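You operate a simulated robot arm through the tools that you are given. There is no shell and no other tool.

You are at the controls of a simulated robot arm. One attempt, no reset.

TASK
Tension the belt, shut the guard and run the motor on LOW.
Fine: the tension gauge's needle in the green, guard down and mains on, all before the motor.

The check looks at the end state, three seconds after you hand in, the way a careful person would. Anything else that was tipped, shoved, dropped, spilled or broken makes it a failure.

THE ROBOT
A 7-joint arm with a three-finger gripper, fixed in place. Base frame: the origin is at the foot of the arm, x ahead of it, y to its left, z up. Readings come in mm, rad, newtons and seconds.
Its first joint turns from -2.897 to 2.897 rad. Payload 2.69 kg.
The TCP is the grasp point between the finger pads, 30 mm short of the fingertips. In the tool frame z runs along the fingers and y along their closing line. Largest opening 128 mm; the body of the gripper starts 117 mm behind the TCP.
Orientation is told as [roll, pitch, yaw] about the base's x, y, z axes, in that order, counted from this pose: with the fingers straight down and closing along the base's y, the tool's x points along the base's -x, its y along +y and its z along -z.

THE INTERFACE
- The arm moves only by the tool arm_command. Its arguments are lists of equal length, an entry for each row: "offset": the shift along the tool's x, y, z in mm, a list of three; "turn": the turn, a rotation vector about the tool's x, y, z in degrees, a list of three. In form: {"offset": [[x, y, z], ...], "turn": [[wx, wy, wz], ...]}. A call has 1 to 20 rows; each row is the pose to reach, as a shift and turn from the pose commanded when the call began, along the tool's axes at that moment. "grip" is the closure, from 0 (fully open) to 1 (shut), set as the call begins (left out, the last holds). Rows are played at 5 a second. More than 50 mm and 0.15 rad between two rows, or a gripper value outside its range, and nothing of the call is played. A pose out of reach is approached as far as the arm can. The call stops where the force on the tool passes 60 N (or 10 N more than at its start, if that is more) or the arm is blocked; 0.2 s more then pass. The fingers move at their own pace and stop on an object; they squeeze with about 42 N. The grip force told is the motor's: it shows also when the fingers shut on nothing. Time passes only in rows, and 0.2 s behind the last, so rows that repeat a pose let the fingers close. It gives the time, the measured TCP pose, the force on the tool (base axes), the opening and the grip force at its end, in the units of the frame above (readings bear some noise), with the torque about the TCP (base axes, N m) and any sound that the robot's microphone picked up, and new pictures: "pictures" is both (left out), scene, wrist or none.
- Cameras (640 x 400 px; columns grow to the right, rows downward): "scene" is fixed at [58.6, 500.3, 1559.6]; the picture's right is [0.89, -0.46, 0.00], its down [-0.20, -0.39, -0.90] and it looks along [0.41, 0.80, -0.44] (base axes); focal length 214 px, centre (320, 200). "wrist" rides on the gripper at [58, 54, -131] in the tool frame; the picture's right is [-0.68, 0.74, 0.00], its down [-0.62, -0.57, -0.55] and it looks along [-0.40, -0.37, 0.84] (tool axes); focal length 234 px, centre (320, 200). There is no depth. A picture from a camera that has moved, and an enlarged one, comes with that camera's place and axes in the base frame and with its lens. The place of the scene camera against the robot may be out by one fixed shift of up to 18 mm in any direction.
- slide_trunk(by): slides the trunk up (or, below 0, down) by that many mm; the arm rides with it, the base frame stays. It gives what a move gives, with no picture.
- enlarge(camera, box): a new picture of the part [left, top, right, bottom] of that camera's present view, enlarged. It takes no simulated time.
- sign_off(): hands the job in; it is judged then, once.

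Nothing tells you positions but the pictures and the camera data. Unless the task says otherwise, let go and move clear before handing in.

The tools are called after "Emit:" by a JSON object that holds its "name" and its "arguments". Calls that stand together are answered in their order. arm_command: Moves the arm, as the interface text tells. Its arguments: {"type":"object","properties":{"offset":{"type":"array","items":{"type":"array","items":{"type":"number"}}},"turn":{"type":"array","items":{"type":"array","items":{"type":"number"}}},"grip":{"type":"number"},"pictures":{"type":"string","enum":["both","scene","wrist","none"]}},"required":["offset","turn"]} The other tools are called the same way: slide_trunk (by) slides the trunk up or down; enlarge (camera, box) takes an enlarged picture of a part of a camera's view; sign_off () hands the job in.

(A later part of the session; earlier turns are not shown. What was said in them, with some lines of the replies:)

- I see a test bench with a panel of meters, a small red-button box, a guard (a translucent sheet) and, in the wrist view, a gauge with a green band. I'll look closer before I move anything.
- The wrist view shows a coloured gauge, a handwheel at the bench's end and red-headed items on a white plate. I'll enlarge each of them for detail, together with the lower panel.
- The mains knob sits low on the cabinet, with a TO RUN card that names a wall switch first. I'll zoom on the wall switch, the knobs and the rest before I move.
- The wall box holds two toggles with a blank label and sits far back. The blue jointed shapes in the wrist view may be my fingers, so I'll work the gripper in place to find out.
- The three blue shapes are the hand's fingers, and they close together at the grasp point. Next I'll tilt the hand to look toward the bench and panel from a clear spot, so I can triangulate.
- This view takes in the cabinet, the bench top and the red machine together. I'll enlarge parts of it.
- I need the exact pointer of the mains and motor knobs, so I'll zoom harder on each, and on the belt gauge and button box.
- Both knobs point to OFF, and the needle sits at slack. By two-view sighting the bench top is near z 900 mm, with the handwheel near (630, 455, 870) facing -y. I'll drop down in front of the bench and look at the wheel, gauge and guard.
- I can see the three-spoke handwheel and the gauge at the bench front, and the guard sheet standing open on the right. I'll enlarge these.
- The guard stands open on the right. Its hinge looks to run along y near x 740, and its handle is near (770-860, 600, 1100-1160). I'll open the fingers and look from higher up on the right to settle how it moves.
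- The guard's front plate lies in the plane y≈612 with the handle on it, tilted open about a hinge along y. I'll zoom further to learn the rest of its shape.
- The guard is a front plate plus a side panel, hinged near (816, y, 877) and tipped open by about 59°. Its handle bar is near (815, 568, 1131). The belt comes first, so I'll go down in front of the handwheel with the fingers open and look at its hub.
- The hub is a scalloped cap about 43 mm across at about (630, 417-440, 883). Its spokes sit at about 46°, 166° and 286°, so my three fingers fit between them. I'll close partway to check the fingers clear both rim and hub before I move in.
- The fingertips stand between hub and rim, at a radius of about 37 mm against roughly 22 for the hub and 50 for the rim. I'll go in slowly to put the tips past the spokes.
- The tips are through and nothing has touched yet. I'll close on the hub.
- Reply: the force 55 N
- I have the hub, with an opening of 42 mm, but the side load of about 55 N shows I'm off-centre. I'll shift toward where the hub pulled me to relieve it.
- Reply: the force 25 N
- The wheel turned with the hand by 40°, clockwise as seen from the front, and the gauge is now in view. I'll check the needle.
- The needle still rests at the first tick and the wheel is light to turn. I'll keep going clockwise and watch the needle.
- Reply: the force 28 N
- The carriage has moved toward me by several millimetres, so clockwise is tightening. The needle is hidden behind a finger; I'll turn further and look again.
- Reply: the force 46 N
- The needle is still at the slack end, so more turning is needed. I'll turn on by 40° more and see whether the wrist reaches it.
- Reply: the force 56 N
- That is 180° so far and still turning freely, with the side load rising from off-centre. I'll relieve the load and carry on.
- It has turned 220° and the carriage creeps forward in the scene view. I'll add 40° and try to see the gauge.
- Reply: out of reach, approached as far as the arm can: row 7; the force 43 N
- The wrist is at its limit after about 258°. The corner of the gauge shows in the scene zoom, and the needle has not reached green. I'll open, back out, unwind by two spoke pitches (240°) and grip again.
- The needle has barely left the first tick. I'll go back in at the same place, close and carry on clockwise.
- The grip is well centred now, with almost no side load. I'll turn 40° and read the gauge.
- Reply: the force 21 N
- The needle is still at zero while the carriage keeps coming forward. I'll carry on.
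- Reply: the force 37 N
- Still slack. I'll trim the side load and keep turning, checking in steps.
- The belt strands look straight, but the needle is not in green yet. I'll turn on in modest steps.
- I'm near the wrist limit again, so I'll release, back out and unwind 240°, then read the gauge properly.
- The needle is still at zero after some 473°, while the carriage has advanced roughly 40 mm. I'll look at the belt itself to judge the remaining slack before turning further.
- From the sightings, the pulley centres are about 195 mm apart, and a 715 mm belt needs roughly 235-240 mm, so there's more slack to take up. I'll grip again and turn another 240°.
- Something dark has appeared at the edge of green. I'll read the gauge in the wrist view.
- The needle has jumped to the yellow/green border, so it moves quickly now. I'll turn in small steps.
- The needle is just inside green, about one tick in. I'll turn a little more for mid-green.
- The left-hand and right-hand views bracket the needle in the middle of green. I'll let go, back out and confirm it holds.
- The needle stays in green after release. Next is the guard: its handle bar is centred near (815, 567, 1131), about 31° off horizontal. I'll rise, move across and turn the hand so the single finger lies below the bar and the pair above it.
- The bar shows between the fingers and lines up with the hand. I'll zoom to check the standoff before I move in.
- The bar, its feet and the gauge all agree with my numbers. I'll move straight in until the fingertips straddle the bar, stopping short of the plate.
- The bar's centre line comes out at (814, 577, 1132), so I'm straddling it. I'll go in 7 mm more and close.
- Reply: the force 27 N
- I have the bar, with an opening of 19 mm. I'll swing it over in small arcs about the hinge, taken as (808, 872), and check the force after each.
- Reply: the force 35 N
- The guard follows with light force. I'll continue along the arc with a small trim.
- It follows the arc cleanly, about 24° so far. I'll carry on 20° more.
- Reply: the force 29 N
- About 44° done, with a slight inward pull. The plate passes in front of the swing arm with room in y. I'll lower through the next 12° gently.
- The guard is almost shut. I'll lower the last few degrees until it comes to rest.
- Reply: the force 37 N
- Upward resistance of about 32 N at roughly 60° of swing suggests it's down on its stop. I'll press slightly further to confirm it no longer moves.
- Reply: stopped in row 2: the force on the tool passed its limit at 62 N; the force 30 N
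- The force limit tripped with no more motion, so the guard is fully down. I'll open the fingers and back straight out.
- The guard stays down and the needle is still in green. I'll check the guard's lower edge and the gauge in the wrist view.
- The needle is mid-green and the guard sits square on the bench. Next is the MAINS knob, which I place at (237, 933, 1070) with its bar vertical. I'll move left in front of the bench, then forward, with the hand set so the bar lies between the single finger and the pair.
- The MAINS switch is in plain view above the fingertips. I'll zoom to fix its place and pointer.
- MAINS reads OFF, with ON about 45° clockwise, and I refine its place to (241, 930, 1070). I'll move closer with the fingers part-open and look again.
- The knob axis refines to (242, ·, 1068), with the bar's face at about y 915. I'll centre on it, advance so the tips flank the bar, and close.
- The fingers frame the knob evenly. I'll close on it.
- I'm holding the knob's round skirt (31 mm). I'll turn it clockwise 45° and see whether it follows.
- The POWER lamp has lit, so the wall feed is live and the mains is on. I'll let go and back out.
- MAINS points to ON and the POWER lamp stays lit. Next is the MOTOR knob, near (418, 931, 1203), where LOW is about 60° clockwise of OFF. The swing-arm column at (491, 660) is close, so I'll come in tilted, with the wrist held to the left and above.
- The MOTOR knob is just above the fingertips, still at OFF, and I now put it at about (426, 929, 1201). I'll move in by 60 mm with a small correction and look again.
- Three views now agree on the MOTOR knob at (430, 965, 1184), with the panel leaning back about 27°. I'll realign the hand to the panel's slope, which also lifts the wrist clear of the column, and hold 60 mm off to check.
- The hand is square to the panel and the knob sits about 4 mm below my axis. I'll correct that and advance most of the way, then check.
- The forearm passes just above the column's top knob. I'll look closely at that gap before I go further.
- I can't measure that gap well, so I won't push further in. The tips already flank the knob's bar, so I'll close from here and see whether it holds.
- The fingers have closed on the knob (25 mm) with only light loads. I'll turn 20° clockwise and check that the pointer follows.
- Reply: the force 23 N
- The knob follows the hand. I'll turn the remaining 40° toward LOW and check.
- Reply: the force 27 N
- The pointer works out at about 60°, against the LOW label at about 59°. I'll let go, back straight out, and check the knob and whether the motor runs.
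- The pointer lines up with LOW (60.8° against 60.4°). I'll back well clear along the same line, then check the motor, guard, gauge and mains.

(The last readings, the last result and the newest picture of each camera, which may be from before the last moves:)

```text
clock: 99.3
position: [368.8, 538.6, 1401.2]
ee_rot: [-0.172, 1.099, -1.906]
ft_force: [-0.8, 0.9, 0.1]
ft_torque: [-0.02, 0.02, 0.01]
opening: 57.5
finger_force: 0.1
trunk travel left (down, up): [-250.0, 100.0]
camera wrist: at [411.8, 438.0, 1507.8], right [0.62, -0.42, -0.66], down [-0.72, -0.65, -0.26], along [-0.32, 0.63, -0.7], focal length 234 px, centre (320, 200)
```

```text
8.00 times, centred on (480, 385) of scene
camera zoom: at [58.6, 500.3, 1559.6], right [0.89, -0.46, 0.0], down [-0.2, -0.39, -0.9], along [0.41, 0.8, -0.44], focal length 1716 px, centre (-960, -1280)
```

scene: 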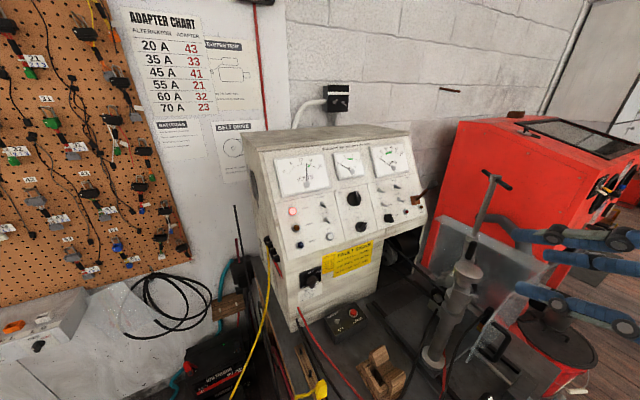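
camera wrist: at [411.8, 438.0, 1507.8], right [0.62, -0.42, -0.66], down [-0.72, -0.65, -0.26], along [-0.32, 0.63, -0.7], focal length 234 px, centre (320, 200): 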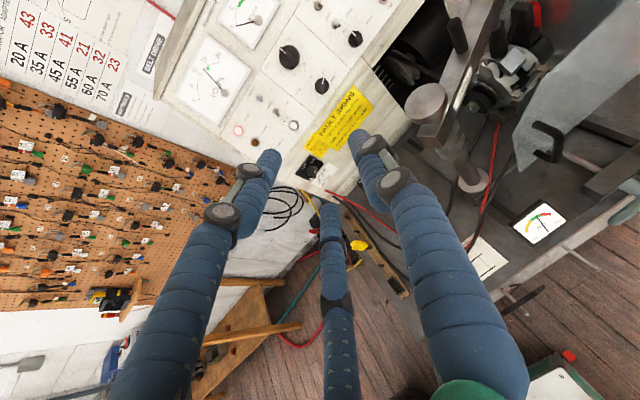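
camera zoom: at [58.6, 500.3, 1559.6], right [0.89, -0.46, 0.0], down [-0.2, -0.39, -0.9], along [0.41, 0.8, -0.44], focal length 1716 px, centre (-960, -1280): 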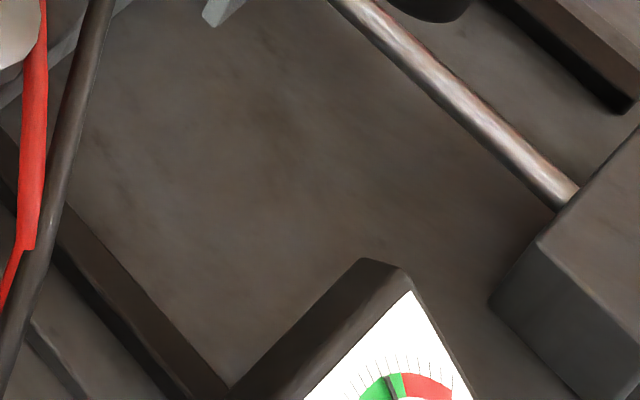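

The gauge and guard still read right. To see whether the motor turns, I'll let a moment pass and compare the pulley's holes.

Emit:
{"name": "arm_command", "arguments": {"offset": [[0, 0, 0], [0, 0, 0]], "turn": [[0, 0, 0], [0, 0, 0]], "pictures": "none"}}

Emit:
{"name": "enlarge", "arguments": {"camera": "scene", "box": [390, 230, 430, 280]}}

Emit:
{"name": "arm_command", "arguments": {"offset": [[0, 0, 0]], "turn": [[0, 0, 0]], "pictures": "none"}}

Emit:
{"name": "enlarge", "arguments": {"camera": "scene", "box": [390, 230, 430, 280]}}

Emit:
{"name": "enlarge", "arguments": {"camera": "scene", "box": [270, 140, 430, 260]}}

Emit:
{"name": "enlarge", "arguments": {"camera": "scene", "box": [345, 210, 405, 260]}}

Emit:
{"name": "enlarge", "arguments": {"camera": "wrist", "box": [380, 60, 640, 260]}}

Emit:
{"name": "enlarge", "arguments": {"camera": "wrist", "box": [290, 60, 350, 180]}}

```text
clock: 100.0
position: [369.1, 538.8, 1400.6]
ee_rot: [-0.175, 1.1, -1.907]
ft_force: [0.1, 0.2, 0.0]
ft_torque: [-0.02, -0.01, 0.01]
opening: 57.7
finger_force: 0.1
trunk travel left (down, up): [-250.0, 100.0]
```

```text
8.00 times, centred on (410, 255) of scene
camera zoom: at [58.6, 500.3, 1559.6], right [0.89, -0.46, 0.0], down [-0.2, -0.39, -0.9], along [0.41, 0.8, -0.44], focal length 1716 px, centre (-400, -240)
```

zoom: 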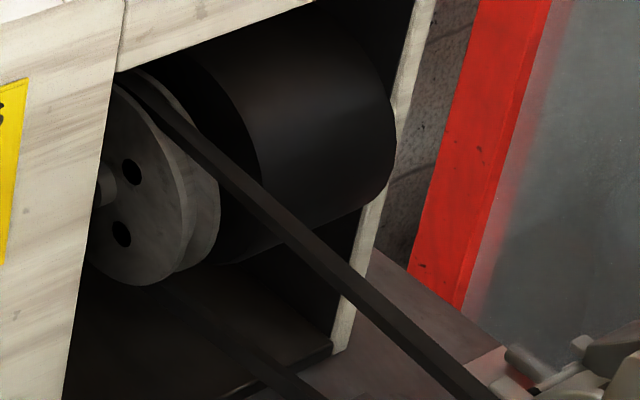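

```text
clock: 100.3
position: [369.9, 539.4, 1400.9]
ee_rot: [-0.177, 1.1, -1.909]
ft_force: [0.1, -0.9, -0.1]
ft_torque: [-0.03, 0.0, 0.03]
opening: 57.6
finger_force: 0.1
trunk travel left (down, up): [-250.0, 100.0]
```

```text
8.00 times, centred on (410, 255) of scene
camera zoom: at [58.6, 500.3, 1559.6], right [0.89, -0.46, 0.0], down [-0.2, -0.39, -0.9], along [0.41, 0.8, -0.44], focal length 1716 px, centre (-400, -240)
```

zoom: 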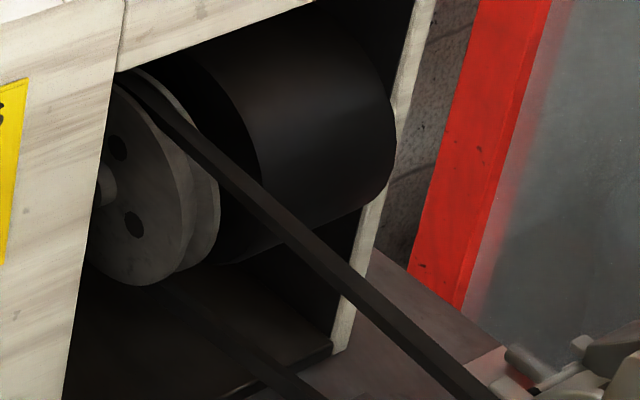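

```text
3.33 times, centred on (350, 200) of scene
camera zoom: at [58.6, 500.3, 1559.6], right [0.89, -0.46, 0.0], down [-0.2, -0.39, -0.9], along [0.41, 0.8, -0.44], focal length 715 px, centre (220, 200)
```

zoom: 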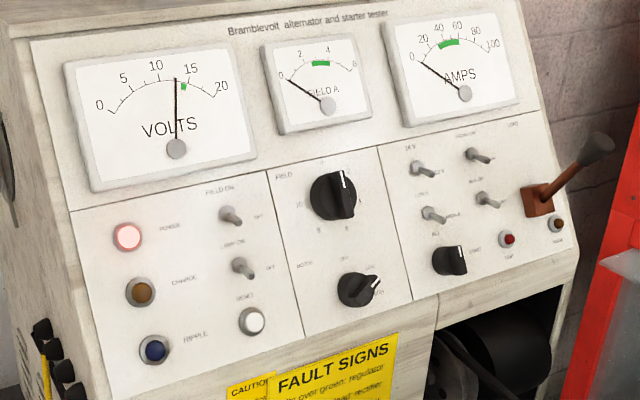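

```text
8.00 times, centred on (375, 235) of scene
camera zoom: at [58.6, 500.3, 1559.6], right [0.89, -0.46, 0.0], down [-0.2, -0.39, -0.9], along [0.41, 0.8, -0.44], focal length 1716 px, centre (-120, -80)
```

zoom: 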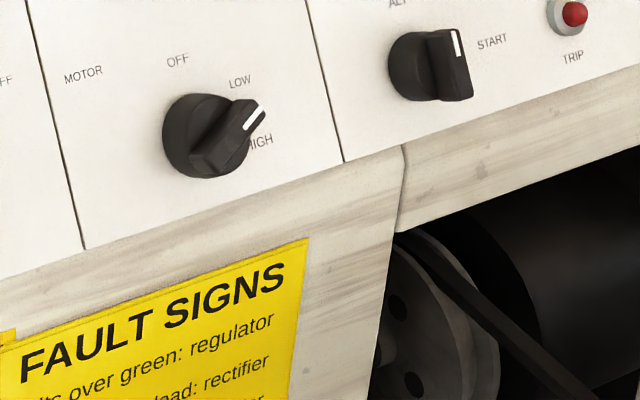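

```text
2.00 times, centred on (510, 160) of wrist
camera zoom: at [412.5, 438.7, 1507.7], right [0.62, -0.42, -0.66], down [-0.72, -0.65, -0.26], along [-0.32, 0.63, -0.7], focal length 468 px, centre (-60, 280)
```

zoom: 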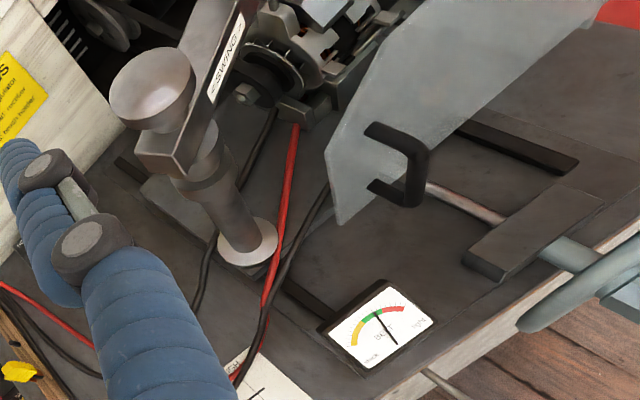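

```text
3.33 times, centred on (320, 120) of wrist
camera zoom: at [412.5, 438.7, 1507.7], right [0.62, -0.42, -0.66], down [-0.72, -0.65, -0.26], along [-0.32, 0.63, -0.7], focal length 781 px, centre (320, 467)
```

zoom: 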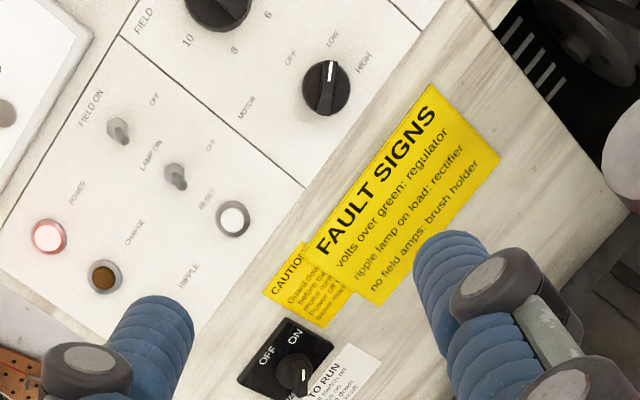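

The pulley's holes shift between frames, so the motor is running, with MOTOR on LOW and MAINS on ON. I'll take a last close look at the gauge and guard before handing in.

Emit:
{"name": "enlarge", "arguments": {"camera": "wrist", "box": [500, 190, 580, 250]}}

Emit:
{"name": "enlarge", "arguments": {"camera": "scene", "box": [400, 200, 580, 340]}}

Emit:
{"name": "enlarge", "arguments": {"camera": "scene", "box": [280, 250, 400, 400]}}

```text
6.67 times, centred on (540, 220) of wrist
camera zoom: at [412.5, 438.7, 1507.7], right [0.62, -0.42, -0.66], down [-0.72, -0.65, -0.26], along [-0.32, 0.63, -0.7], focal length 1561 px, centre (-1147, 67)
```

zoom: 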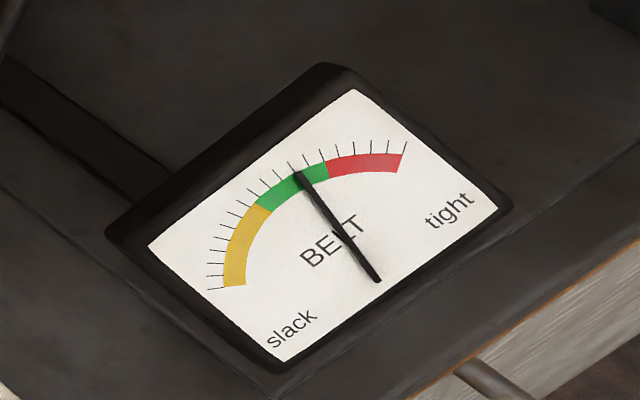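

```text
2.86 times, centred on (490, 270) of scene
camera zoom: at [58.6, 500.3, 1559.6], right [0.89, -0.46, 0.0], down [-0.2, -0.39, -0.9], along [0.41, 0.8, -0.44], focal length 613 px, centre (-166, 0)
```

zoom: 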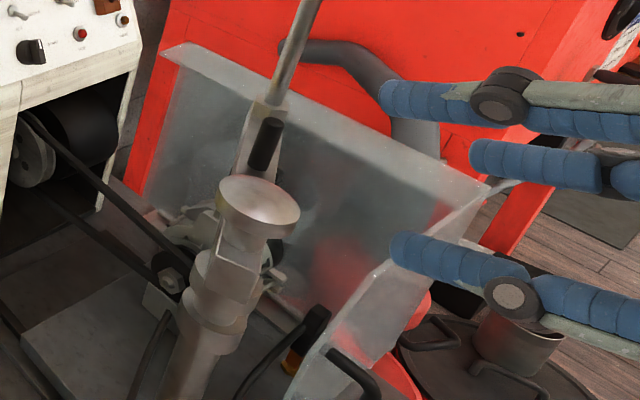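

```text
2.67 times, centred on (340, 325) of scene
camera zoom: at [58.6, 500.3, 1559.6], right [0.89, -0.46, 0.0], down [-0.2, -0.39, -0.9], along [0.41, 0.8, -0.44], focal length 572 px, centre (267, -133)
```

zoom: 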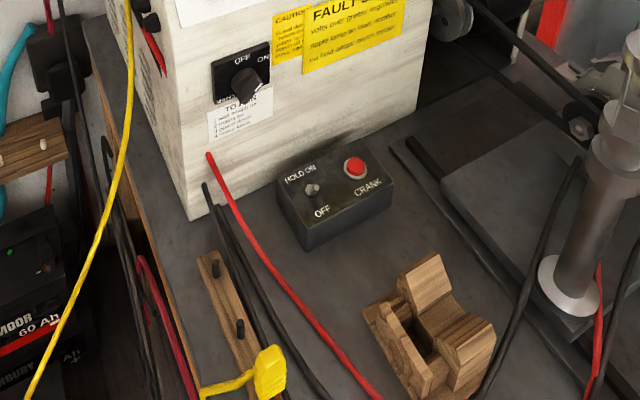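

Everything checks out: the needle is in green, the guard is down, MAINS is on with its lamp lit, and the motor is turning on LOW. Nothing else looks disturbed and the hand is empty and clear, so I'm handing the job in.

Emit:
{"name": "sign_off", "arguments": {}}

```text
The job is handed in.
```

The bench is running: the belt is tensioned, the guard is shut, the mains is on, and the motor is turning on LOW. I've handed the job in, but no result came back.

- **Belt:** I turned the handwheel clockwise until the gauge needle sat inside the green. It was still there on the last look, with the motor running.
- **Guard:** I swung it down by its handle until it met its stop and would go no further.
- **Mains:** The knob is on ON and the POWER lamp is lit. I didn't touch the wall switch.
- **Motor:** I turned the knob to LOW last. The pulley was visibly turning between pictures.

The hand is empty and clear of the bench. In the last pictures nothing else looked moved. While I turned the motor knob, the forearm passed close above the swing-arm column. I couldn't measure that gap, but I saw no sign of contact.
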